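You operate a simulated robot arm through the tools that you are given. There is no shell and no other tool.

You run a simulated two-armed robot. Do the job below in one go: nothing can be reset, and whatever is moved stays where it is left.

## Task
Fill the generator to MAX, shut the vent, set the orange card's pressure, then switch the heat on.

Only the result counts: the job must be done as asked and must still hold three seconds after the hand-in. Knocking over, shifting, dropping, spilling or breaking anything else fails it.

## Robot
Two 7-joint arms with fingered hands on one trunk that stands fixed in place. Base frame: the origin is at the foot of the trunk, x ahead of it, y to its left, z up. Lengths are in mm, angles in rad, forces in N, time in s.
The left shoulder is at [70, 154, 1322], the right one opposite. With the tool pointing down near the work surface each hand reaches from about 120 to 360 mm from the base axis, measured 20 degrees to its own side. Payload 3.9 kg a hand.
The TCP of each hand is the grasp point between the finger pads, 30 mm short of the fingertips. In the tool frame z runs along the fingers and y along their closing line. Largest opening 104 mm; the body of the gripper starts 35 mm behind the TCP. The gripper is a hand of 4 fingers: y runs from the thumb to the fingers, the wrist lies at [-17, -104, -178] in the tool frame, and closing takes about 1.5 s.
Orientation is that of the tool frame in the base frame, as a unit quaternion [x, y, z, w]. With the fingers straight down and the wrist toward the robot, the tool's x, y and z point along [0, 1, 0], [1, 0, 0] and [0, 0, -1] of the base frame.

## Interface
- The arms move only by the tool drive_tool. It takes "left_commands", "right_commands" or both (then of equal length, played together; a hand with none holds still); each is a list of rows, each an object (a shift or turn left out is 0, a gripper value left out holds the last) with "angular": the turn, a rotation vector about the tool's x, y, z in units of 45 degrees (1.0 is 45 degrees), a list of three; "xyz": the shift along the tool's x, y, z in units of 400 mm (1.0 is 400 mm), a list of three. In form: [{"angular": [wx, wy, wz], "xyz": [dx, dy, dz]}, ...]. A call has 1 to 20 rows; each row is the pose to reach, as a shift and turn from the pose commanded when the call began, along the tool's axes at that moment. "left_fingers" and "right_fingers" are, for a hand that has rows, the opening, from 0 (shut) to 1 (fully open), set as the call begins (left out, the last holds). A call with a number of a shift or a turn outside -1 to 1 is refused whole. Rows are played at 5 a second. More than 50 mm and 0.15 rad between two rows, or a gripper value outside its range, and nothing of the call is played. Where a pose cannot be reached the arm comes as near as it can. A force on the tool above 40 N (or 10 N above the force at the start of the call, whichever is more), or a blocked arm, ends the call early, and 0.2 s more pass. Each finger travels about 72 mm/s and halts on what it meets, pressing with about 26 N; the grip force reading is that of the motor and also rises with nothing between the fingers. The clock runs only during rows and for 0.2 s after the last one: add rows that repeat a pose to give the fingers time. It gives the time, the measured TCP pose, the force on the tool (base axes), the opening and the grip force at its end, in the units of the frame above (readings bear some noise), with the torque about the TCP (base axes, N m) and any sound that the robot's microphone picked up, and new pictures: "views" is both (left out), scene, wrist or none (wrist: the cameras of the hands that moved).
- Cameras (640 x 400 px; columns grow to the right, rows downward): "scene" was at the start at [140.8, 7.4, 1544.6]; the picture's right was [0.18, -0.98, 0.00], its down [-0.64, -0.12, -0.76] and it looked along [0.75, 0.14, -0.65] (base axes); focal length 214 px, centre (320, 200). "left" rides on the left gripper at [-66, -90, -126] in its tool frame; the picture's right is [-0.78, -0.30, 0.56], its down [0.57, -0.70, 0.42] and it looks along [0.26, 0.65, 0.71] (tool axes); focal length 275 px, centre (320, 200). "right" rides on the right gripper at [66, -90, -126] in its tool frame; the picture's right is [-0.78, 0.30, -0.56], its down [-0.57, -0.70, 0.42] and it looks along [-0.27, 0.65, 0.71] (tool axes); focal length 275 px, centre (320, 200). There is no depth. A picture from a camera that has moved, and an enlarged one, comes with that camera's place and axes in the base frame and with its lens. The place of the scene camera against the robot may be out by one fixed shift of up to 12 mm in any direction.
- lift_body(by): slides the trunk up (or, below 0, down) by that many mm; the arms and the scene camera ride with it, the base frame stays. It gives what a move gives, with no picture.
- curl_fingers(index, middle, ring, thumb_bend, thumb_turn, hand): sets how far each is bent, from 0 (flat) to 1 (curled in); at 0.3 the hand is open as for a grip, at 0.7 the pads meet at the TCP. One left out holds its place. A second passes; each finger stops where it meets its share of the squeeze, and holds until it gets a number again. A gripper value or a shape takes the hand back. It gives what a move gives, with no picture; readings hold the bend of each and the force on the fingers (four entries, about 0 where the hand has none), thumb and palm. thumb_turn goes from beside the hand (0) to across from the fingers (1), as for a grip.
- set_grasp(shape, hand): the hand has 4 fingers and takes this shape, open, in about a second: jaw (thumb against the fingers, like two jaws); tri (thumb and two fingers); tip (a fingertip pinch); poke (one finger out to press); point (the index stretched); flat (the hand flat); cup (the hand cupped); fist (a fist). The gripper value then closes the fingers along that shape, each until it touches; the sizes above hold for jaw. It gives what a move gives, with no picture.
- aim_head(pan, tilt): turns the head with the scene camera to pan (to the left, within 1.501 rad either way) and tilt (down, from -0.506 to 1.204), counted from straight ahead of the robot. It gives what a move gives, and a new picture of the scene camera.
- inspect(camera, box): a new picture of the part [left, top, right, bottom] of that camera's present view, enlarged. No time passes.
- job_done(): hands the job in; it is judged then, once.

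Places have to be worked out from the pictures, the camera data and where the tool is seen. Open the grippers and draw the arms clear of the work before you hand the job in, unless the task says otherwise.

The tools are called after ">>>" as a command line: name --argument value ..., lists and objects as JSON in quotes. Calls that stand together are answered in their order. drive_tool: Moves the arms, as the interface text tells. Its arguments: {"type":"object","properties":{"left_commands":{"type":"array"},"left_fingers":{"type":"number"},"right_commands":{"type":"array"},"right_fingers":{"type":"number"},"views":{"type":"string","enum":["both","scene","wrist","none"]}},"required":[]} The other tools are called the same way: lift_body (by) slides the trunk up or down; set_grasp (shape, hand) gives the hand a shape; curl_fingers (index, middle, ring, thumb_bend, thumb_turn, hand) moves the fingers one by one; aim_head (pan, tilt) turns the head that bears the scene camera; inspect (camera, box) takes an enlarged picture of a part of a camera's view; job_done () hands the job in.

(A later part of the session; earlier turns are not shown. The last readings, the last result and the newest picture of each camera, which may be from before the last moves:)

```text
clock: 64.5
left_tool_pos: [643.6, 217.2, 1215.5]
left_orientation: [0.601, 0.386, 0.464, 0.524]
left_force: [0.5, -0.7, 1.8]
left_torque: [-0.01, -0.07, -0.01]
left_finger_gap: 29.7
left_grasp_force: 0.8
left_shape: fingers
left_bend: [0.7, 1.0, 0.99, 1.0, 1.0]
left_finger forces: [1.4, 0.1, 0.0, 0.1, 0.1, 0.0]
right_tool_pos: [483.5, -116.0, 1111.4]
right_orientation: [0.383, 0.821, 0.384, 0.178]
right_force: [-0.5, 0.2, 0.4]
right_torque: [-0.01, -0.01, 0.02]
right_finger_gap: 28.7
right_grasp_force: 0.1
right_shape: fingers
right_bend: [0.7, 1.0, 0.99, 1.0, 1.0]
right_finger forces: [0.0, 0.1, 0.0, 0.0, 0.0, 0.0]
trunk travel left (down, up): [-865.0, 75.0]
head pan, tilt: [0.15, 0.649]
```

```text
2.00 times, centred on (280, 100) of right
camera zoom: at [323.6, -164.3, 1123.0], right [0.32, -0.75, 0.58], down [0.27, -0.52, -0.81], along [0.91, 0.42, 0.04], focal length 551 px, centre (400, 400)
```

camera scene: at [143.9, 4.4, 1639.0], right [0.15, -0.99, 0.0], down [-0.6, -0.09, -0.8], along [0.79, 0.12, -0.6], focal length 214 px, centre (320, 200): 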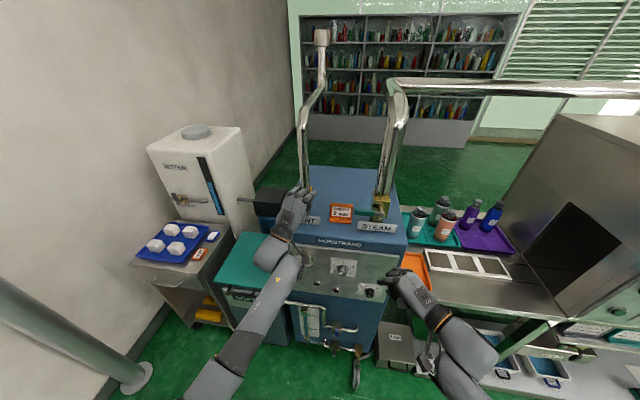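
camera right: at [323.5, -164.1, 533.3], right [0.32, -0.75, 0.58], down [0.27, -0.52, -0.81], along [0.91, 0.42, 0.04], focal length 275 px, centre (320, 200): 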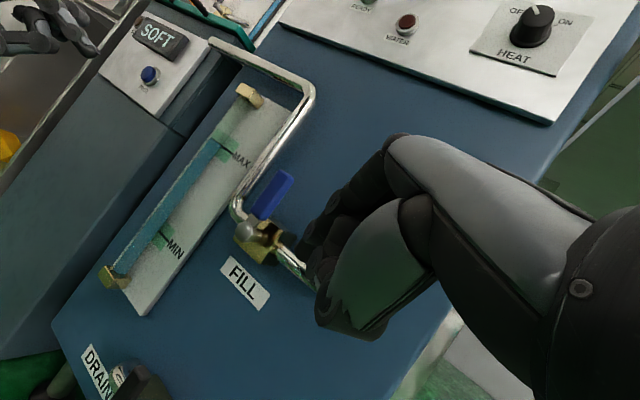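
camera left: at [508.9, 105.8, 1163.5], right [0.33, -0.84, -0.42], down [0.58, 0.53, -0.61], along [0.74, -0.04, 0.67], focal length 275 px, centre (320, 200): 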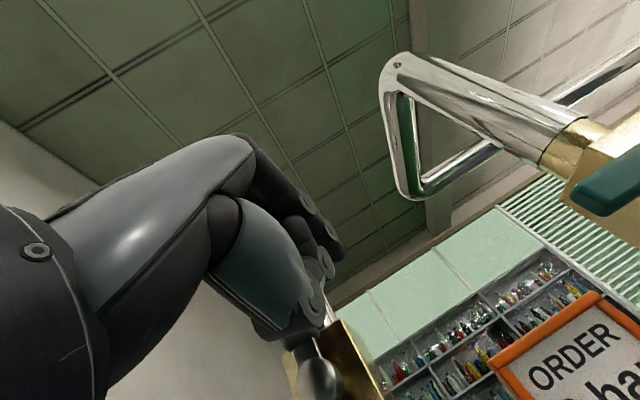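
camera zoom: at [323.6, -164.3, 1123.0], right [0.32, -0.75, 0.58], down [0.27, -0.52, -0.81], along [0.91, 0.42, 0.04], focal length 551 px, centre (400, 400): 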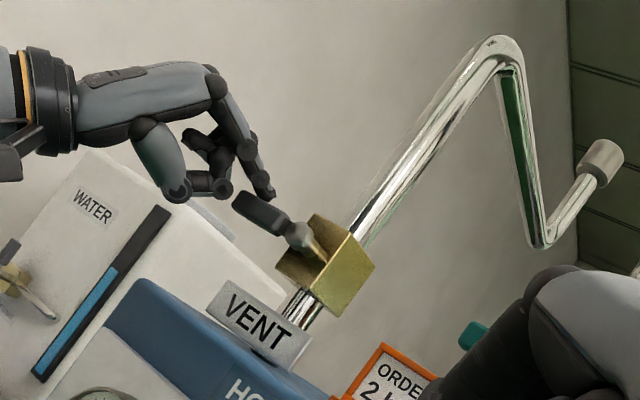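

The lever is nearly level but still yields (under 2 N), so I press it down a bit more to reach its stop.

>>> drive_tool --left_commands '[{"xyz": [-0.001, -0.012, 0]}, {"xyz": [-0.002, -0.024, 0]}, {"xyz": [-0.003, -0.036, 0]}, {"xyz": [-0.003, -0.045, 0]}]' --views "none"

>>> inspect --camera "scene" --box '[265, 150, 345, 230]'

>>> inspect --camera "right" --box '[160, 0, 400, 200]'

```text
clock: 65.5
left_tool_pos: [640.2, 221.2, 1200.5]
left_orientation: [0.599, 0.384, 0.466, 0.526]
left_force: [-1.9, 3.2, 14.4]
left_torque: [-0.27, -0.32, 0.04]
left_finger_gap: 36.3
left_grasp_force: 7.6
left_shape: fingers
left_bend: [0.7, 1.0, 0.99, 1.0, 1.0]
left_finger forces: [14.7, 0.0, 0.0, 0.0, 0.1, 0.1]
right_tool_pos: [481.8, -117.4, 1113.4]
right_orientation: [0.383, 0.821, 0.383, 0.179]
right_force: [0.6, 0.3, 0.7]
right_torque: [-0.01, -0.01, 0.06]
right_finger_gap: 29.0
right_grasp_force: 0.0
right_shape: fingers
right_bend: [0.7, 1.0, 0.99, 1.0, 1.0]
right_finger forces: [0.0, 0.0, 0.1, 0.0, 0.0, 0.0]
trunk travel left (down, up): [-865.0, 75.0]
head pan, tilt: [0.15, 0.649]
```

```text
5.00 times, centred on (305, 190) of scene
camera zoom: at [139.3, 5.6, 1639.6], right [0.15, -0.99, 0.0], down [-0.6, -0.09, -0.8], along [0.79, 0.12, -0.6], focal length 1072 px, centre (395, 250)
```

zoom: 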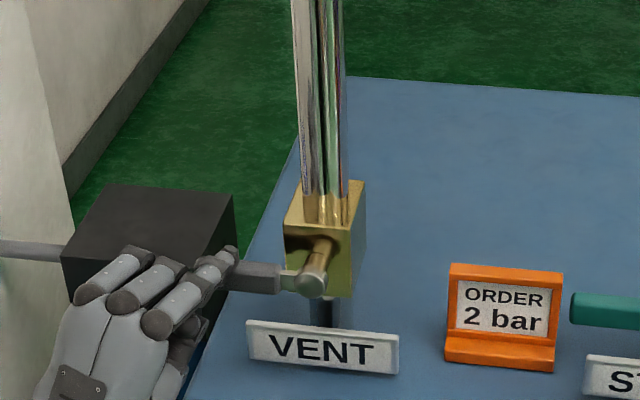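

```text
2.00 times, centred on (280, 100) of right
camera zoom: at [321.4, -163.6, 1124.0], right [0.32, -0.75, 0.59], down [0.27, -0.52, -0.81], along [0.91, 0.42, 0.04], focal length 551 px, centre (400, 400)
```

zoom: 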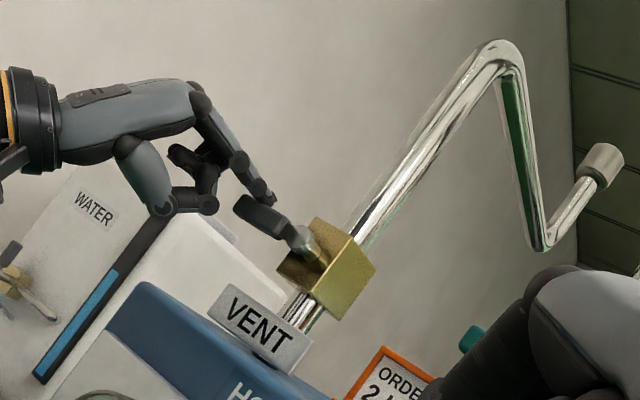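

The vent lever is now level and firmly at its stop (15 N), so the vent is shut. I lift the left finger off and draw that hand back.

>>> drive_tool --left_commands '[{"xyz": [0.006, 0.07, -0.001]}, {"xyz": [-0.02, 0.1, -0.07]}, {"xyz": [-0.02, 0.1, -0.17]}, {"xyz": [0.0, 0.06, -0.27]}, {"xyz": [0.03, 0.0, -0.37]}, {"xyz": [0.06, -0.06, -0.46]}]' --views "scene"

>>> inspect --camera "scene" --box '[265, 150, 345, 230]'

>>> inspect --camera "right" --box '[160, 0, 480, 200]'

```text
clock: 66.9
left_tool_pos: [471.8, 298.6, 1179.6]
left_orientation: [0.601, 0.384, 0.463, 0.526]
left_force: [0.0, 0.8, 0.8]
left_torque: [-0.02, 0.0, 0.04]
left_finger_gap: 29.0
left_grasp_force: 0.0
left_shape: fingers
left_bend: [0.7, 1.0, 0.99, 1.0, 1.0]
left_finger forces: [0.0, 0.1, 0.0, 0.1, 0.1, 0.0]
right_tool_pos: [481.1, -114.3, 1112.6]
right_orientation: [0.383, 0.821, 0.384, 0.178]
right_force: [0.2, -0.3, 0.4]
right_torque: [0.0, -0.01, 0.02]
right_finger_gap: 28.6
right_grasp_force: 0.1
right_shape: fingers
right_bend: [0.7, 1.0, 0.99, 1.0, 1.0]
right_finger forces: [0.0, 0.1, 0.0, 0.1, 0.0, 0.0]
trunk travel left (down, up): [-865.0, 75.0]
head pan, tilt: [0.15, 0.649]
camera scene: at [141.2, 6.2, 1639.3], right [0.15, -0.99, 0.0], down [-0.6, -0.09, -0.8], along [0.79, 0.12, -0.6], focal length 214 px, centre (320, 200)
```

scene: 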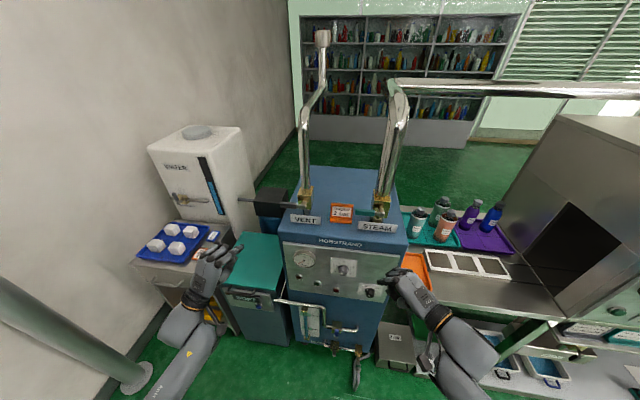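

```text
5.00 times, centred on (305, 190) of scene
camera zoom: at [141.2, 6.2, 1639.3], right [0.15, -0.99, 0.0], down [-0.6, -0.09, -0.8], along [0.79, 0.12, -0.6], focal length 1072 px, centre (395, 250)
```

zoom: 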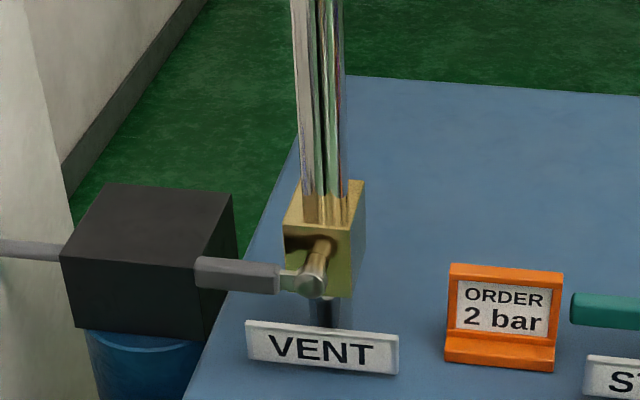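

```text
2.00 times, centred on (320, 100) of right
camera zoom: at [322.5, -163.3, 1123.6], right [0.32, -0.75, 0.59], down [0.27, -0.52, -0.81], along [0.91, 0.42, 0.04], focal length 551 px, centre (320, 400)
```

zoom: 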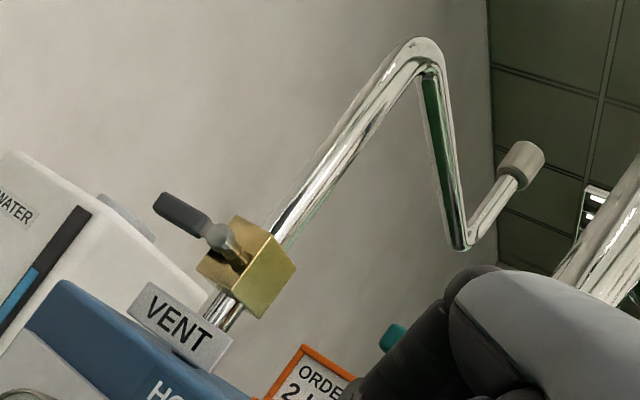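

Vent lever is cleanly level to the left, like the closed steam lever. Now I lower the trunk 200 mm for the pressure knob.

>>> lift_body --by -200

>>> aim_head --pan 0.0 --tilt 0.75

>>> inspect --camera "scene" --box '[260, 110, 420, 210]'

>>> inspect --camera "right" --box '[160, 0, 480, 200]'

>>> inspect --camera "left" --box '[0, 0, 640, 400]'

```text
clock: 69.0
left_tool_pos: [474.1, 298.8, 979.5]
left_orientation: [0.601, 0.385, 0.464, 0.525]
left_force: [-0.7, 0.3, 0.7]
left_torque: [-0.02, -0.02, -0.03]
left_finger_gap: 28.8
left_grasp_force: 0.2
left_shape: fingers
left_bend: [0.7, 1.0, 0.99, 1.0, 1.0]
left_finger forces: [0.0, 0.0, 0.0, 0.1, 0.1, 0.0]
right_tool_pos: [483.7, -115.3, 910.3]
right_orientation: [0.383, 0.821, 0.384, 0.178]
right_force: [-0.7, -0.8, -0.3]
right_torque: [0.0, 0.06, -0.04]
right_finger_gap: 28.6
right_grasp_force: 0.2
right_shape: fingers
right_bend: [0.7, 1.0, 0.99, 1.0, 1.0]
right_finger forces: [0.0, 0.1, 0.0, 0.1, 0.0, 0.1]
trunk travel left (down, up): [-665.0, 275.0]
head pan, tilt: [0.15, 0.649]
```

```text
clock: 69.8
left_tool_pos: [473.9, 297.7, 979.3]
left_orientation: [0.6, 0.386, 0.464, 0.525]
left_force: [-0.5, 0.3, -0.1]
left_torque: [0.01, 0.02, 0.0]
left_finger_gap: 28.9
left_grasp_force: 0.0
left_shape: fingers
left_bend: [0.7, 1.0, 0.99, 1.0, 1.0]
left_finger forces: [0.0, 0.0, 0.0, 0.1, 0.0, 0.0]
right_tool_pos: [482.8, -116.5, 911.0]
right_orientation: [0.384, 0.821, 0.383, 0.179]
right_force: [0.8, 0.2, 0.3]
right_torque: [-0.02, 0.01, 0.0]
right_finger_gap: 28.9
right_grasp_force: 0.1
right_shape: fingers
right_bend: [0.7, 1.0, 0.99, 1.0, 1.0]
right_finger forces: [0.1, 0.1, 0.0, 0.0, 0.0, 0.0]
trunk travel left (down, up): [-665.0, 275.0]
head pan, tilt: [0.0, 0.75]
camera scene: at [140.1, -8.0, 1430.5], right [0.0, -1.0, 0.0], down [-0.68, 0.0, -0.73], along [0.73, 0.0, -0.68], focal length 214 px, centre (320, 200)
```

scene: 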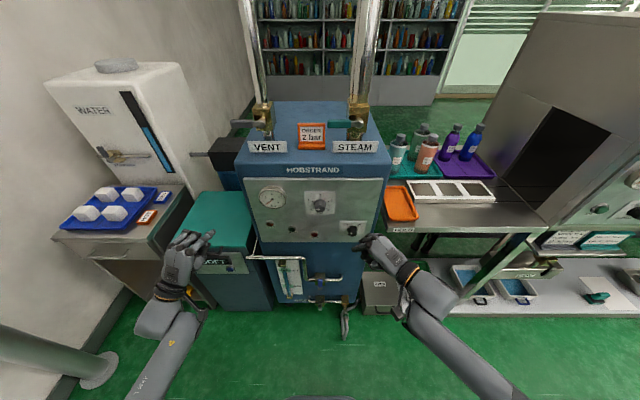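

```text
4.00 times, centred on (340, 160) of scene
camera zoom: at [140.1, -8.0, 1430.5], right [0.0, -1.0, 0.0], down [-0.68, 0.0, -0.73], along [0.73, 0.0, -0.68], focal length 858 px, centre (240, 360)
```

zoom: 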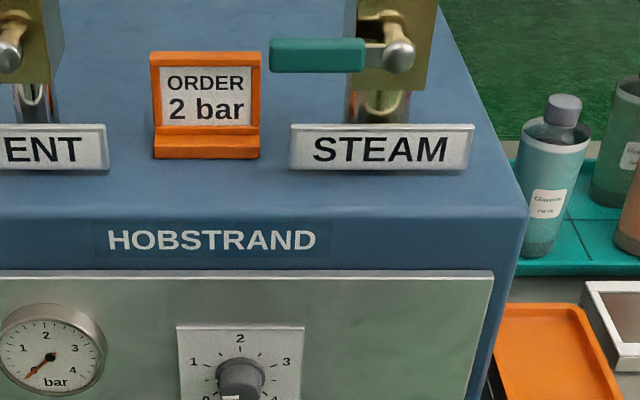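

```text
2.00 times, centred on (320, 100) of right
camera zoom: at [323.7, -164.2, 923.0], right [0.32, -0.75, 0.58], down [0.27, -0.52, -0.81], along [0.91, 0.42, 0.04], focal length 551 px, centre (320, 400)
```

zoom: 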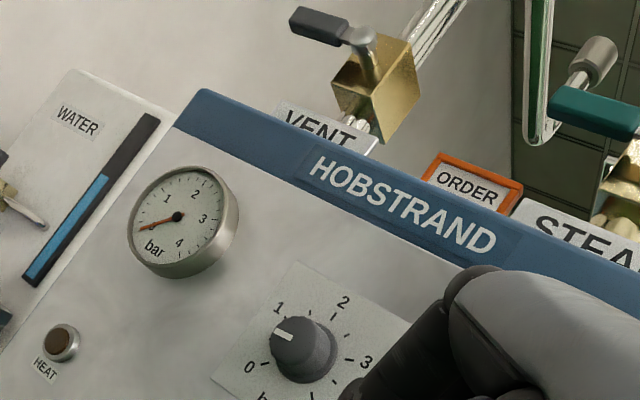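

```text
1.00 times, centred on (320, 200) of left (not enlarged: the box is as wide or as high as the picture)
camera zoom: at [337.0, 283.1, 882.3], right [0.33, -0.84, -0.42], down [0.58, 0.54, -0.61], along [0.74, -0.04, 0.67], focal length 275 px, centre (320, 200)
```

zoom: 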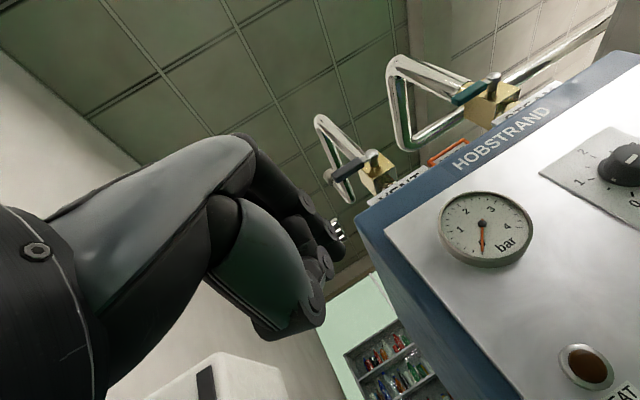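

From the right camera (well calibrated against the finger tip) the pressure knob axis is at about y=4, z=955, pointer clearly at 0.5. I open the right hand to jaw and turn it toward a forward, over-rotated roll so it can twist the knob clockwise, staying about 90 mm short of the panel.

>>> set_grasp --hand "right" --shape "jaw"

>>> drive_tool --right_commands '[{"angular": [-0.1235, -0.107, -0.08], "xyz": [0.009, 0.03, 0.0076]}, {"angular": [-0.247, -0.215, -0.16], "xyz": [0.0187, 0.06, 0.0152]}, {"angular": [-0.37, -0.322, -0.24], "xyz": [0.028, 0.09, 0.0228]}, {"angular": [-0.494, -0.429, -0.32], "xyz": [0.037, 0.121, 0.03]}, {"angular": [-0.6175, -0.537, -0.4], "xyz": [0.047, 0.151, 0.038]}, {"angular": [-0.741, -0.644, -0.48], "xyz": [0.056, 0.181, 0.0455]}, {"angular": [-0.741, -0.644, -0.48], "xyz": [0.056, 0.181, 0.0455]}]' --right_fingers 0.65 --views "both"

```text
clock: 70.7
left_tool_pos: [472.7, 298.3, 978.5]
left_orientation: [0.601, 0.385, 0.463, 0.525]
left_force: [-0.2, -0.1, -0.3]
left_torque: [-0.02, -0.02, 0.03]
left_finger_gap: 29.0
left_grasp_force: 0.1
left_shape: fingers
left_bend: [0.7, 1.0, 0.99, 1.0, 1.0]
left_finger forces: [0.0, 0.0, 0.1, 0.0, 0.0, 0.0]
right_tool_pos: [484.6, -116.0, 911.5]
right_orientation: [0.383, 0.821, 0.384, 0.179]
right_force: [-0.5, -0.1, -0.4]
right_torque: [-0.02, -0.01, -0.02]
right_finger_gap: 103.6
right_grasp_force: 0.0
right_shape: jaw
right_bend: [0.3, 0.3, 0.3, 0.3, 0.97]
right_finger forces: [0.1, 0.1, 0.1, 0.0, 0.0, 0.1]
trunk travel left (down, up): [-665.0, 275.0]
head pan, tilt: [0.0, 0.75]
```

```text
clock: 72.2
left_tool_pos: [472.8, 298.5, 978.5]
left_orientation: [0.601, 0.385, 0.465, 0.524]
left_force: [0.2, -0.6, 0.8]
left_torque: [0.03, -0.01, -0.03]
left_finger_gap: 29.0
left_grasp_force: 0.1
left_shape: fingers
left_bend: [0.7, 1.0, 0.99, 1.0, 1.0]
left_finger forces: [0.1, 0.1, 0.2, 0.1, 0.0, 0.0]
right_tool_pos: [515.0, -58.8, 954.8]
right_orientation: [0.241, 0.664, 0.455, 0.542]
right_force: [-0.7, -0.6, 1.3]
right_torque: [-0.01, 0.02, 0.03]
right_finger_gap: 67.8
right_grasp_force: 0.0
right_shape: jaw
right_bend: [0.73, 0.39, 0.35, 0.6, 0.99]
right_finger forces: [0.1, 0.0, 0.0, 0.0, 0.0, 0.0]
trunk travel left (down, up): [-665.0, 275.0]
head pan, tilt: [0.0, 0.75]
camera scene: at [139.7, -8.3, 1430.6], right [0.0, -1.0, 0.0], down [-0.68, 0.0, -0.73], along [0.73, 0.0, -0.68], focal length 214 px, centre (320, 200)
camera right: at [393.5, -90.6, 844.0], right [-0.35, -0.68, 0.64], down [0.69, -0.65, -0.32], along [0.64, 0.33, 0.69], focal length 275 px, centre (320, 200)
```

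scene: 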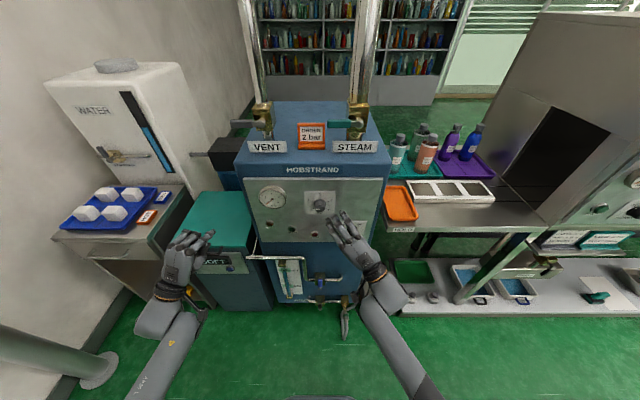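
right: 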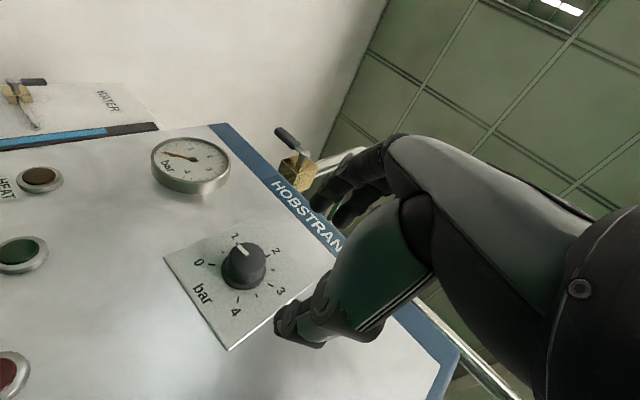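

The pose was reached exactly. I check how the fingers stand around the gap.

>>> inspect --camera "scene" --box '[290, 170, 410, 260]'

>>> inspect --camera "right" --box '[160, 120, 480, 360]'

```text
4.44 times, centred on (350, 215) of scene
camera zoom: at [139.7, -8.3, 1430.6], right [0.0, -1.0, 0.0], down [-0.68, 0.0, -0.73], along [0.73, 0.0, -0.68], focal length 953 px, centre (187, 133)
```

zoom: 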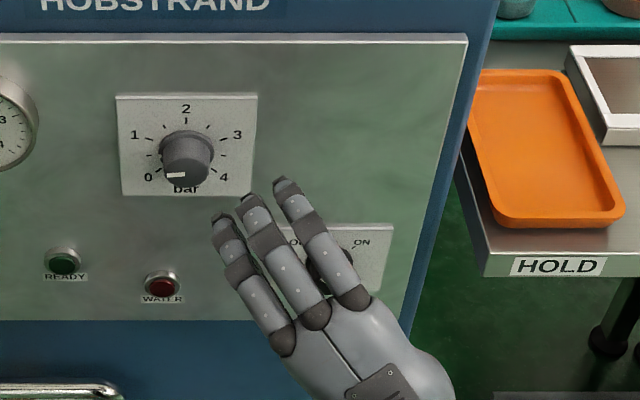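

```text
1.67 times, centred on (320, 240) of right
camera zoom: at [393.5, -90.6, 844.0], right [-0.35, -0.68, 0.64], down [0.69, -0.65, -0.32], along [0.64, 0.33, 0.69], focal length 459 px, centre (320, 133)
```

zoom: 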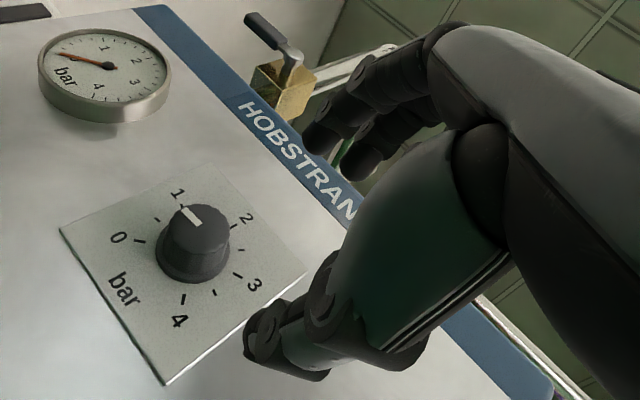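

Fingers are open about 68 mm. Triangulating the dial plate between two right-hand views puts it at x≈629 with the knob axis at (y≈3, z≈955). I move to a pre-grasp pose just short of the knob, with a bit more roll to leave room for turning clockwise.

>>> drive_tool --right_commands '[{"angular": [0.0235, -0.029, -0.11], "xyz": [0.026, 0.015, 0.05]}, {"angular": [0.047, -0.0587, -0.221], "xyz": [0.053, 0.03, 0.1]}, {"angular": [0.0705, -0.088, -0.332], "xyz": [0.079, 0.0455, 0.145]}, {"angular": [0.0705, -0.088, -0.332], "xyz": [0.079, 0.0455, 0.18]}, {"angular": [0.0705, -0.088, -0.332], "xyz": [0.079, 0.0455, 0.18]}]' --views "both"

>>> inspect --camera "scene" --box '[280, 160, 400, 250]'

>>> inspect --camera "right" --box '[160, 120, 480, 360]'

>>> inspect --camera "left" --box '[400, 50, 640, 250]'

```text
clock: 73.5
left_tool_pos: [472.8, 297.9, 979.6]
left_orientation: [0.601, 0.385, 0.464, 0.525]
left_force: [-0.3, 0.0, -0.6]
left_torque: [0.0, -0.02, 0.0]
left_finger_gap: 29.0
left_grasp_force: 0.1
left_shape: fingers
left_bend: [0.7, 1.0, 0.99, 1.0, 1.0]
left_finger forces: [0.0, 0.0, 0.1, 0.0, 0.1, 0.0]
right_tool_pos: [570.5, -2.7, 953.7]
right_orientation: [0.184, 0.683, 0.352, 0.612]
right_force: [-0.1, 0.6, 0.0]
right_torque: [-0.02, 0.02, -0.03]
right_finger_gap: 67.7
right_grasp_force: 0.1
right_shape: jaw
right_bend: [0.73, 0.39, 0.35, 0.6, 0.99]
right_finger forces: [0.1, 0.0, 0.0, 0.0, 0.1, 0.0]
trunk travel left (down, up): [-665.0, 275.0]
head pan, tilt: [0.0, 0.75]
camera scene: at [139.6, -8.0, 1430.6], right [0.0, -1.0, 0.0], down [-0.68, 0.0, -0.73], along [0.73, 0.0, -0.68], focal length 214 px, centre (320, 200)
camera right: at [453.6, -49.9, 844.1], right [-0.45, -0.47, 0.76], down [0.64, -0.76, -0.09], along [0.62, 0.45, 0.64], focal length 275 px, centre (320, 200)
```

scene: 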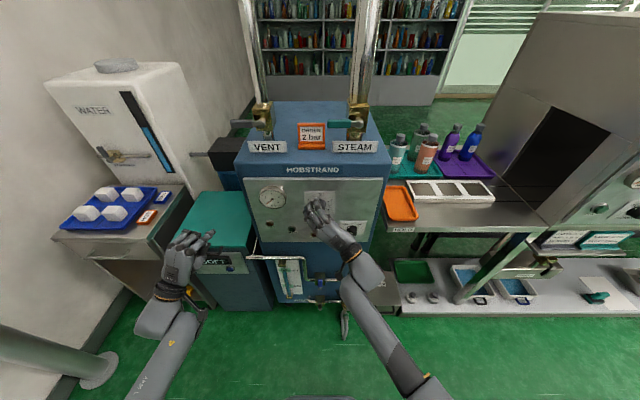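
right: 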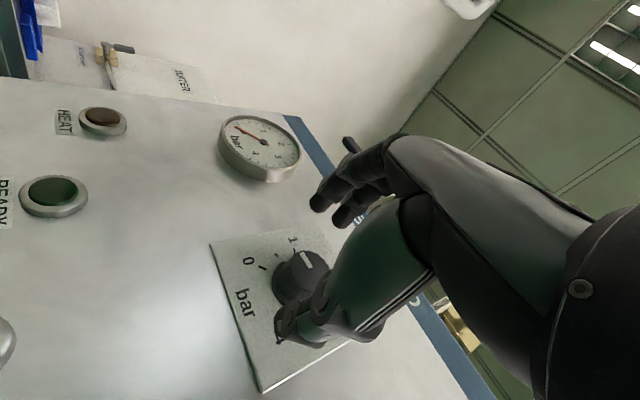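

```text
4.44 times, centred on (340, 205) of scene
camera zoom: at [139.6, -8.0, 1430.6], right [0.0, -1.0, 0.0], down [-0.68, 0.0, -0.73], along [0.73, 0.0, -0.68], focal length 953 px, centre (231, 178)
```

zoom: 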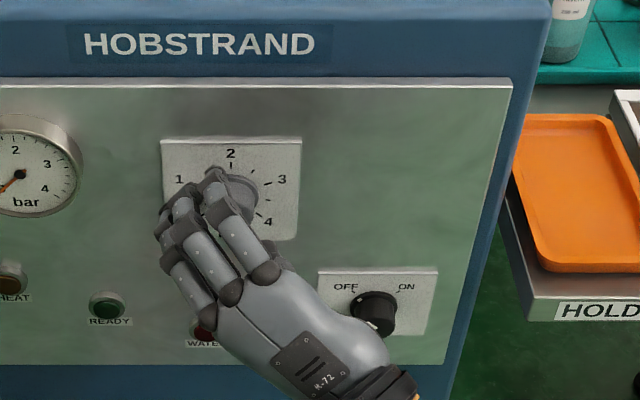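

```text
1.67 times, centred on (320, 240) of right
camera zoom: at [453.6, -49.9, 844.1], right [-0.45, -0.47, 0.76], down [0.64, -0.76, -0.09], along [0.62, 0.45, 0.64], focal length 459 px, centre (320, 133)
```

zoom: 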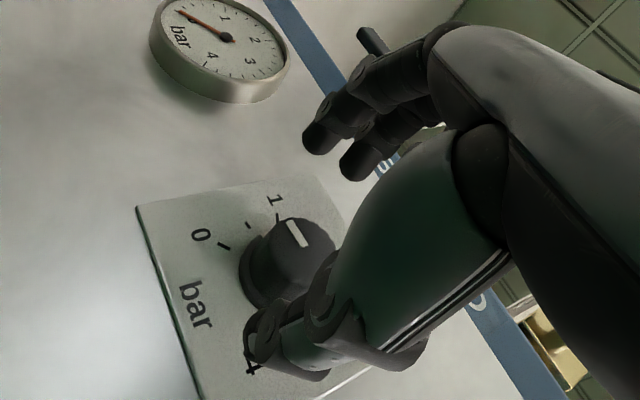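

```text
2.00 times, centred on (520, 150) of left
camera zoom: at [336.7, 283.0, 882.5], right [0.33, -0.84, -0.42], down [0.58, 0.54, -0.61], along [0.74, -0.04, 0.67], focal length 551 px, centre (-80, 300)
```

zoom: 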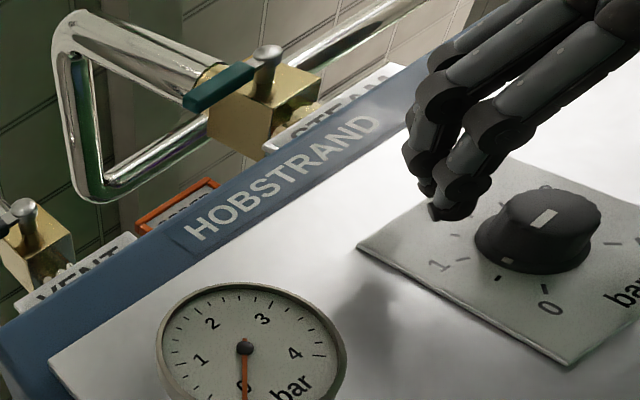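

The pose is well reached and the left camera shows the open fingers in front of the knob. I advance 26 mm so the fingers straddle the knob.

>>> drive_tool --right_commands '[{"xyz": [-0.0035, -0.002, 0.0215]}, {"xyz": [-0.007, -0.0045, 0.043]}, {"xyz": [-0.01, -0.0065, 0.064]}]' --views "none"

>>> inspect --camera "left" --box '[400, 50, 640, 250]'

>>> inspect --camera "right" --box '[160, 120, 480, 360]'

>>> inspect --camera "scene" --box '[300, 170, 364, 220]'

```text
clock: 74.3
left_tool_pos: [468.6, 297.7, 982.4]
left_orientation: [0.601, 0.382, 0.466, 0.525]
left_force: [-0.9, 0.4, -0.1]
left_torque: [0.01, -0.02, 0.01]
left_finger_gap: 28.7
left_grasp_force: 0.1
left_shape: fingers
left_bend: [0.7, 1.0, 0.99, 1.0, 1.0]
left_finger forces: [0.0, 0.1, 0.0, 0.1, 0.1, 0.0]
right_tool_pos: [586.2, 2.4, 954.3]
right_orientation: [0.181, 0.684, 0.356, 0.61]
right_force: [-44.3, -6.3, -0.6]
right_torque: [-0.14, 1.29, -1.61]
right_finger_gap: 67.8
right_grasp_force: 0.1
right_shape: jaw
right_bend: [0.73, 0.39, 0.35, 0.61, 1.0]
right_finger forces: [0.0, 0.1, 0.1, 0.0, 44.5, 0.0]
trunk travel left (down, up): [-665.0, 275.0]
head pan, tilt: [0.0, 0.75]
stopped in row 3 (right hand): the force on the tool passed its limit at 42 N (the readings are from after the stop); the commanded pose is now the measured one
```

```text
2.00 times, centred on (520, 150) of left
camera zoom: at [332.3, 282.5, 884.9], right [0.33, -0.84, -0.42], down [0.59, 0.54, -0.61], along [0.74, -0.04, 0.67], focal length 551 px, centre (-80, 300)
```

zoom: 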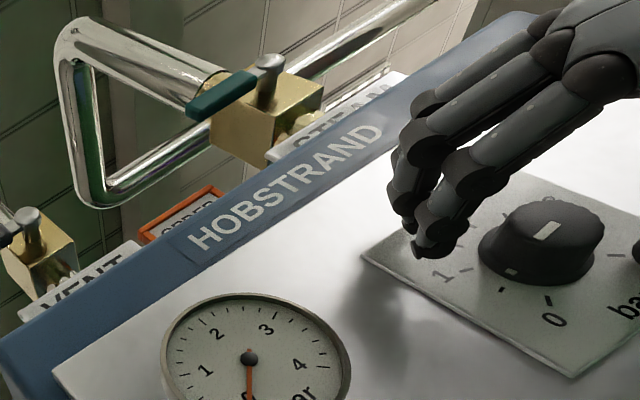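

```text
1.67 times, centred on (320, 240) of right
camera zoom: at [470.6, -46.3, 844.9], right [-0.45, -0.48, 0.76], down [0.65, -0.76, -0.09], along [0.62, 0.45, 0.65], focal length 459 px, centre (320, 133)
```

zoom: 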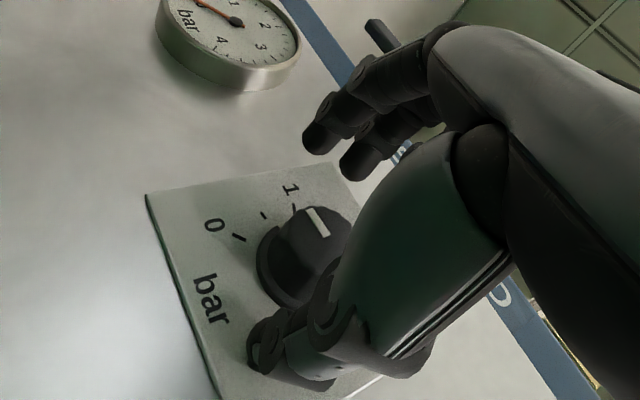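

```text
8.00 times, centred on (332, 195) of scene
camera zoom: at [131.1, -9.5, 1431.3], right [0.0, -1.0, 0.0], down [-0.68, 0.0, -0.74], along [0.74, 0.0, -0.68], focal length 1716 px, centre (224, 240)
```

zoom: 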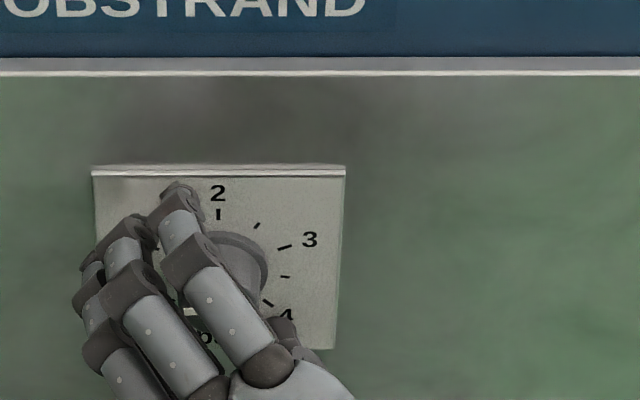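

The thumb tip met the panel first (44 N on the thumb), as it reaches further than the fingers. I back off 8 mm, tilt the hand 11° so the fingers come forward and the thumb back, and narrow the opening to about 52 mm.

>>> drive_tool --right_commands '[{"xyz": [0.0036, 0.0036, -0.0193]}, {"angular": [0.12, 0, 0], "xyz": [0.0036, 0.0036, -0.0193]}, {"angular": [0.245, 0, 0], "xyz": [0.0036, 0.0036, -0.0193]}, {"angular": [0.245, 0, 0], "xyz": [0.0036, 0.0036, -0.0193]}]' --right_fingers 0.5 --views "none"

>>> inspect --camera "left" --box '[400, 50, 640, 250]'

>>> inspect --camera "right" --box '[160, 120, 480, 360]'

>>> inspect --camera "scene" --box '[300, 170, 364, 220]'

```text
clock: 75.3
left_tool_pos: [473.1, 298.4, 979.0]
left_orientation: [0.601, 0.385, 0.464, 0.524]
left_force: [0.0, -0.5, -0.5]
left_torque: [0.01, -0.04, 0.02]
left_finger_gap: 28.8
left_grasp_force: 0.1
left_shape: fingers
left_bend: [0.7, 1.0, 0.99, 1.0, 1.0]
left_finger forces: [0.0, 0.0, 0.0, 0.0, 0.0, 0.0]
right_tool_pos: [588.1, 2.8, 952.7]
right_orientation: [0.241, 0.716, 0.285, 0.589]
right_force: [0.0, -0.1, -0.3]
right_torque: [-0.04, 0.05, -0.02]
right_finger_gap: 52.1
right_grasp_force: 0.1
right_shape: jaw
right_bend: [0.74, 0.44, 0.41, 0.68, 1.0]
right_finger forces: [0.0, 0.0, 0.0, 0.0, 0.0, 0.0]
trunk travel left (down, up): [-665.0, 275.0]
head pan, tilt: [0.0, 0.75]
```

```text
2.00 times, centred on (520, 150) of left
camera zoom: at [337.4, 283.3, 882.3], right [0.33, -0.84, -0.42], down [0.58, 0.54, -0.61], along [0.74, -0.04, 0.67], focal length 551 px, centre (-80, 300)
```

zoom: 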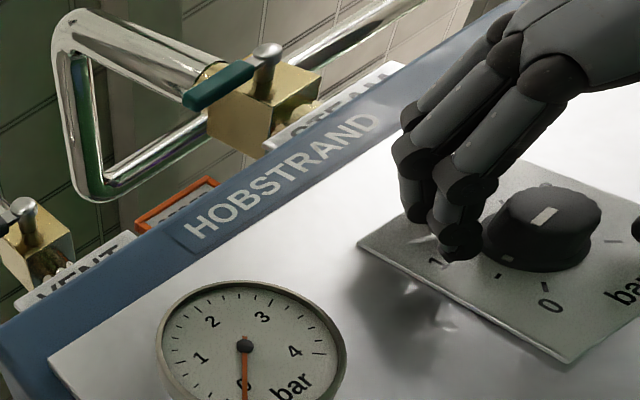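

```text
1.67 times, centred on (320, 240) of right
camera zoom: at [451.3, -33.0, 861.6], right [-0.4, -0.39, 0.83], down [0.52, -0.84, -0.14], along [0.76, 0.38, 0.54], focal length 459 px, centre (320, 133)
```

zoom: 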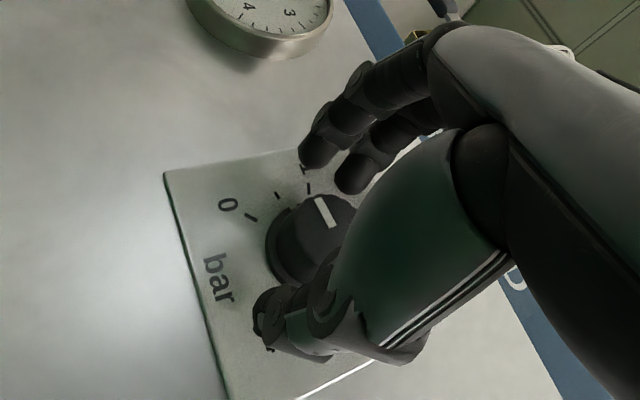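

```text
8.00 times, centred on (332, 195) of scene
camera zoom: at [140.8, -8.1, 1430.5], right [0.0, -1.0, 0.0], down [-0.68, 0.0, -0.73], along [0.73, 0.0, -0.68], focal length 1716 px, centre (224, 240)
```

zoom: 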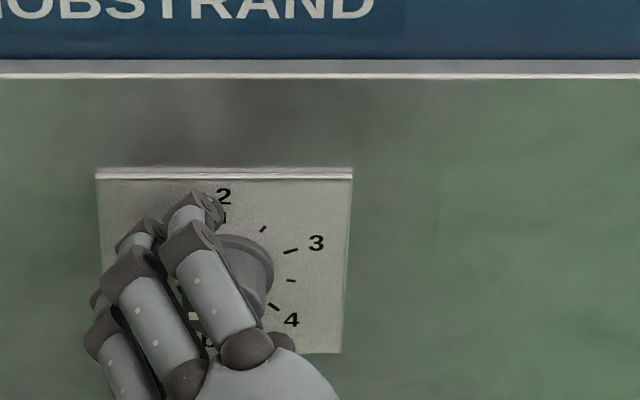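

No contact now, with the fingers and thumb on either side of the knob at TCP x=588. I advance another 8 mm so the pads overlap the knob well.

>>> drive_tool --right_commands '[{"xyz": [-0.0035, 0.002, 0.0095]}, {"xyz": [-0.007, 0.004, 0.019]}, {"xyz": [-0.007, 0.004, 0.019]}]' --views "none"

>>> inspect --camera "left" --box '[400, 50, 640, 250]'

>>> inspect --camera "right" --box '[160, 120, 480, 360]'

```text
clock: 76.1
left_tool_pos: [471.5, 298.4, 978.9]
left_orientation: [0.6, 0.385, 0.464, 0.525]
left_force: [0.3, 0.6, -0.2]
left_torque: [-0.02, 0.03, -0.01]
left_finger_gap: 28.9
left_grasp_force: 0.1
left_shape: fingers
left_bend: [0.7, 1.0, 0.99, 1.0, 1.0]
left_finger forces: [0.0, 0.0, 0.0, 0.0, 0.1, 0.0]
right_tool_pos: [593.1, 3.3, 955.7]
right_orientation: [0.239, 0.715, 0.286, 0.591]
right_force: [-12.0, 2.0, -2.0]
right_torque: [-0.11, -0.38, 0.12]
right_finger_gap: 52.1
right_grasp_force: 0.0
right_shape: jaw
right_bend: [0.74, 0.45, 0.41, 0.68, 1.0]
right_finger forces: [0.0, 3.5, 8.5, 0.0, 0.0, 0.0]
trunk travel left (down, up): [-665.0, 275.0]
head pan, tilt: [0.0, 0.75]
```

```text
2.00 times, centred on (520, 150) of left
camera zoom: at [335.1, 283.6, 882.9], right [0.33, -0.84, -0.42], down [0.58, 0.54, -0.61], along [0.74, -0.04, 0.67], focal length 551 px, centre (-80, 300)
```

zoom: 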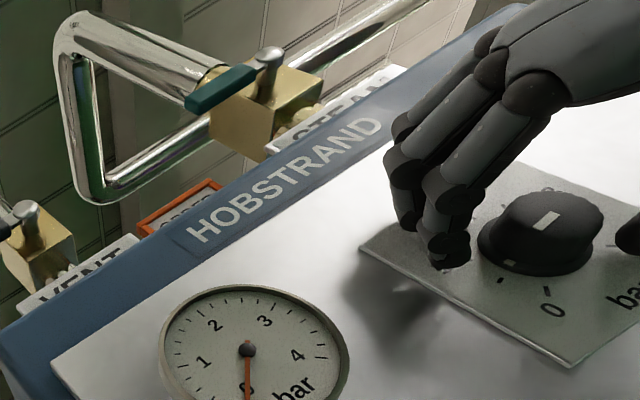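

```text
1.67 times, centred on (320, 240) of right
camera zoom: at [456.5, -32.3, 864.6], right [-0.4, -0.39, 0.83], down [0.52, -0.84, -0.14], along [0.75, 0.38, 0.54], focal length 459 px, centre (320, 133)
```

zoom: 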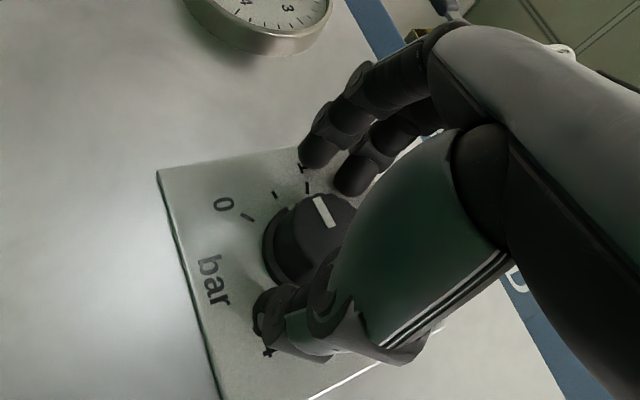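

Middle and ring tips now lightly touch the plate (12 N), so depth is right. I back off 4 mm and close the hand on the knob.

>>> drive_tool --right_commands '[{"xyz": [0.0018, 0, -0.0098]}, {"xyz": [0.0018, 0, -0.0098]}, {"xyz": [0.0018, 0, -0.0098]}, {"xyz": [0.0018, 0, -0.0098]}, {"xyz": [0.0018, 0, -0.0098]}, {"xyz": [0.0018, 0, -0.0098]}]' --right_fingers 0.2 --views "none"

>>> inspect --camera "left" --box '[400, 50, 640, 250]'

>>> inspect --camera "right" --box '[160, 120, 480, 360]'

>>> inspect --camera "scene" --box '[300, 170, 364, 220]'

```text
clock: 77.5
left_tool_pos: [474.2, 297.5, 978.8]
left_orientation: [0.601, 0.386, 0.463, 0.524]
left_force: [-0.4, 0.7, 0.1]
left_torque: [0.01, -0.02, 0.01]
left_finger_gap: 28.8
left_grasp_force: 0.1
left_shape: fingers
left_bend: [0.7, 1.0, 0.99, 1.0, 1.0]
left_finger forces: [0.0, 0.1, 0.0, 0.0, 0.1, 0.0]
right_tool_pos: [591.7, 0.6, 953.8]
right_orientation: [0.242, 0.716, 0.286, 0.589]
right_force: [2.2, -2.4, -3.9]
right_torque: [0.01, 0.05, -0.09]
right_finger_gap: 25.3
right_grasp_force: 26.2
right_shape: jaw
right_bend: [0.73, 0.55, 0.72, 0.74, 1.0]
right_finger forces: [11.1, 8.1, 0.0, 0.0, 24.1, 0.0]
trunk travel left (down, up): [-665.0, 275.0]
head pan, tilt: [0.0, 0.75]
```

```text
2.00 times, centred on (520, 150) of left
camera zoom: at [338.0, 282.8, 882.1], right [0.33, -0.84, -0.42], down [0.58, 0.54, -0.61], along [0.74, -0.04, 0.67], focal length 551 px, centre (-80, 300)
```

zoom: 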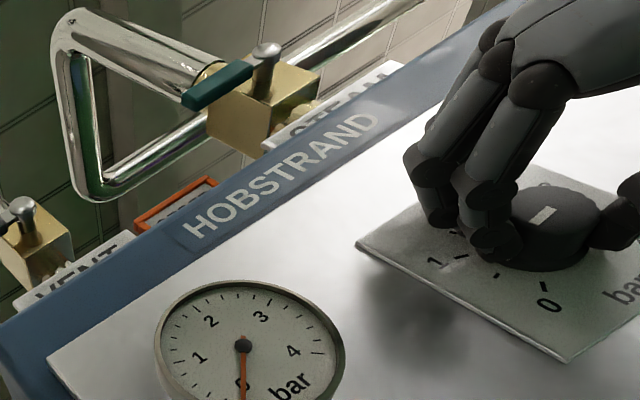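

```text
1.67 times, centred on (320, 240) of right
camera zoom: at [455.7, -34.4, 863.3], right [-0.4, -0.39, 0.83], down [0.52, -0.84, -0.14], along [0.76, 0.38, 0.53], focal length 459 px, centre (320, 133)
```

zoom: 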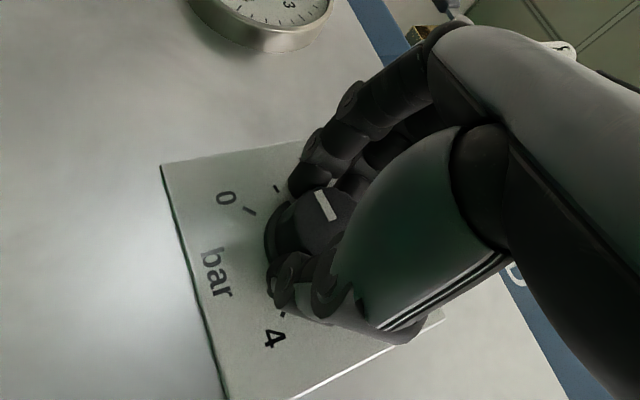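

```text
8.00 times, centred on (332, 195) of scene
camera zoom: at [141.6, -8.7, 1430.3], right [0.0, -1.0, 0.0], down [-0.68, 0.0, -0.73], along [0.73, 0.0, -0.68], focal length 1716 px, centre (224, 240)
```

zoom: 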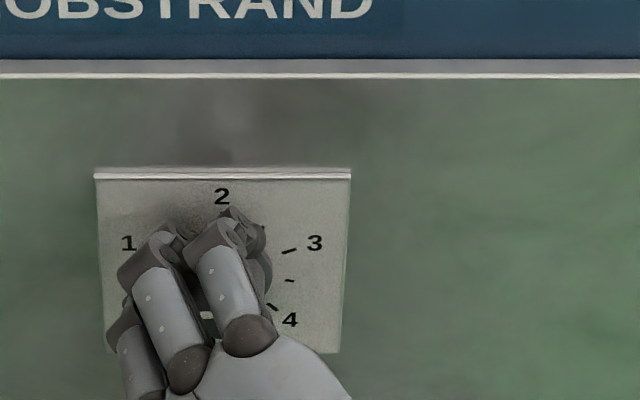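

The grip is good: index 11 N, middle 8 N, thumb 24 N around the knob, pointer still at 0.5. I now turn the hand clockwise about the knob axis by 45°.

>>> drive_tool --right_commands '[{"angular": [-0.031, 0.0015, 0.1635]}, {"angular": [-0.063, 0.003, 0.327]}, {"angular": [-0.094, 0.0045, 0.49]}, {"angular": [-0.125, 0.006, 0.654]}, {"angular": [-0.157, 0.0075, 0.8175]}, {"angular": [-0.188, 0.009, 0.981]}, {"angular": [-0.188, 0.009, 0.981]}]' --views "none"

>>> inspect --camera "left" --box '[400, 50, 640, 250]'

>>> inspect --camera "scene" --box '[300, 170, 364, 220]'

>>> inspect --camera "right" --box '[160, 120, 480, 360]'

```text
clock: 78.8
left_tool_pos: [476.3, 301.6, 976.8]
left_orientation: [0.601, 0.386, 0.463, 0.525]
left_force: [0.3, -0.5, 0.1]
left_torque: [-0.02, 0.02, 0.0]
left_finger_gap: 28.7
left_grasp_force: 0.1
left_shape: fingers
left_bend: [0.7, 1.0, 0.99, 1.0, 1.0]
left_finger forces: [0.0, 0.1, 0.0, 0.0, 0.0, 0.1]
right_tool_pos: [586.8, -2.5, 944.3]
right_orientation: [0.396, 0.602, 0.488, 0.492]
right_force: [16.1, 29.2, 11.2]
right_torque: [-0.3, -0.04, 0.43]
right_finger_gap: 25.0
right_grasp_force: 26.1
right_shape: jaw
right_bend: [0.72, 0.5, 0.72, 0.79, 0.99]
right_finger forces: [26.4, 11.4, 0.0, 0.0, 16.4, 0.0]
trunk travel left (down, up): [-665.0, 275.0]
head pan, tilt: [0.0, 0.75]
stopped in row 6 (right hand): the force on the tool passed its limit at 43 N (the readings are from after the stop); the commanded pose is now the measured one
```

```text
2.00 times, centred on (520, 150) of left
camera zoom: at [339.3, 285.6, 880.8], right [0.33, -0.85, -0.42], down [0.58, 0.53, -0.62], along [0.74, -0.04, 0.67], focal length 551 px, centre (-80, 300)
```

zoom: 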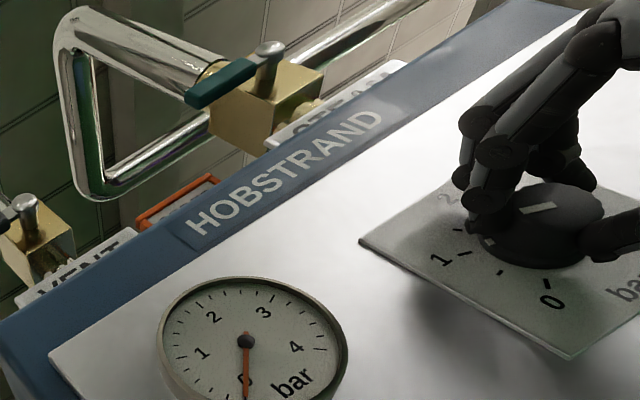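

```text
8.00 times, centred on (332, 195) of scene
camera zoom: at [142.7, -1.5, 1430.3], right [0.01, -1.0, 0.0], down [-0.68, -0.01, -0.73], along [0.73, 0.0, -0.68], focal length 1716 px, centre (224, 240)
```

zoom: 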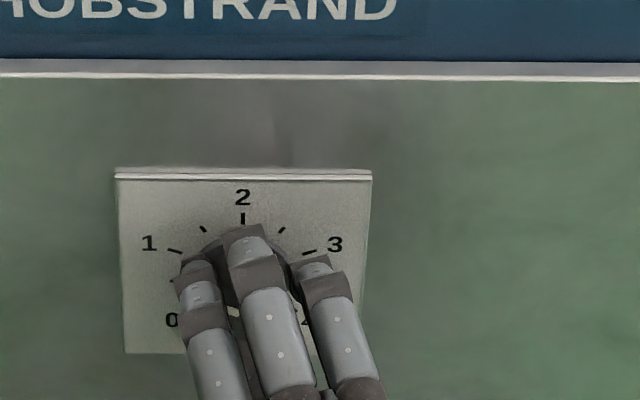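

```text
1.67 times, centred on (320, 240) of right
camera zoom: at [451.9, 16.6, 847.7], right [-0.39, -0.79, 0.47], down [0.54, -0.61, -0.58], along [0.75, 0.03, 0.66], focal length 459 px, centre (320, 133)
```

zoom: 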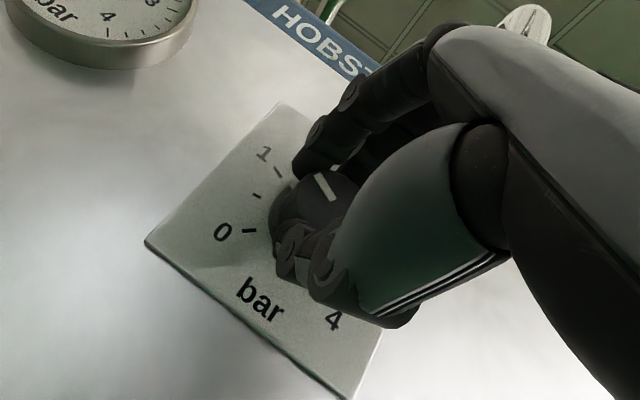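

The knob followed part of the way (pointer now near 0.9–1) before the arm ran into its limit and lateral force stopped it. I release, back off 30 mm, and will regrasp with more counter-rotation.

>>> drive_tool --right_commands '[{"xyz": [0, 0, 0]}, {"xyz": [0, 0, 0]}, {"xyz": [0, 0, 0]}, {"xyz": [0.011, 0.013, -0.036]}, {"xyz": [0.022, 0.027, -0.072]}, {"xyz": [0.022, 0.027, -0.072]}]' --right_fingers 0.6 --views "none"

>>> inspect --camera "left" --box '[400, 50, 640, 250]'

>>> inspect --camera "scene" --box '[300, 170, 364, 220]'

```text
clock: 80.2
left_tool_pos: [473.0, 296.2, 980.1]
left_orientation: [0.602, 0.384, 0.463, 0.525]
left_force: [0.6, 0.2, 0.4]
left_torque: [-0.01, 0.01, -0.02]
left_finger_gap: 28.8
left_grasp_force: 0.0
left_shape: fingers
left_bend: [0.7, 1.0, 0.99, 1.0, 1.0]
left_finger forces: [0.0, 0.0, 0.1, 0.1, 0.0, 0.0]
right_tool_pos: [557.6, -7.2, 950.6]
right_orientation: [0.399, 0.602, 0.486, 0.492]
right_force: [-0.8, 0.3, 0.0]
right_torque: [0.0, 0.02, 0.0]
right_finger_gap: 62.1
right_grasp_force: 0.0
right_shape: jaw
right_bend: [0.73, 0.41, 0.37, 0.63, 0.99]
right_finger forces: [0.1, 0.0, 0.0, 0.0, 0.1, 0.0]
trunk travel left (down, up): [-665.0, 275.0]
head pan, tilt: [0.0, 0.75]
```

```text
2.00 times, centred on (520, 150) of left
camera zoom: at [338.2, 282.2, 882.2], right [0.33, -0.84, -0.42], down [0.58, 0.53, -0.61], along [0.74, -0.05, 0.67], focal length 551 px, centre (-80, 300)
```

zoom: 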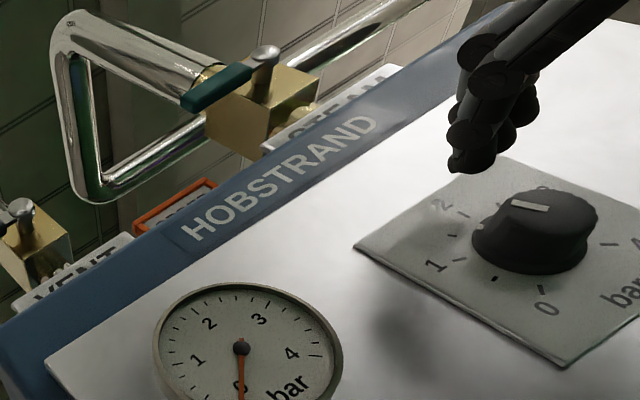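

```text
8.00 times, centred on (332, 195) of scene
camera zoom: at [140.7, -8.1, 1430.4], right [0.0, -1.0, 0.0], down [-0.68, 0.0, -0.73], along [0.73, 0.0, -0.68], focal length 1716 px, centre (224, 240)
```

zoom: 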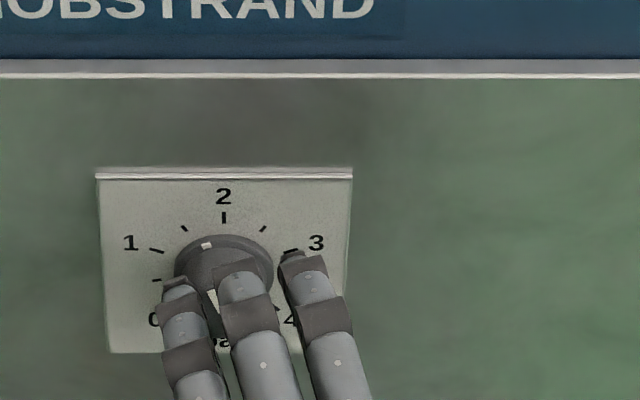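

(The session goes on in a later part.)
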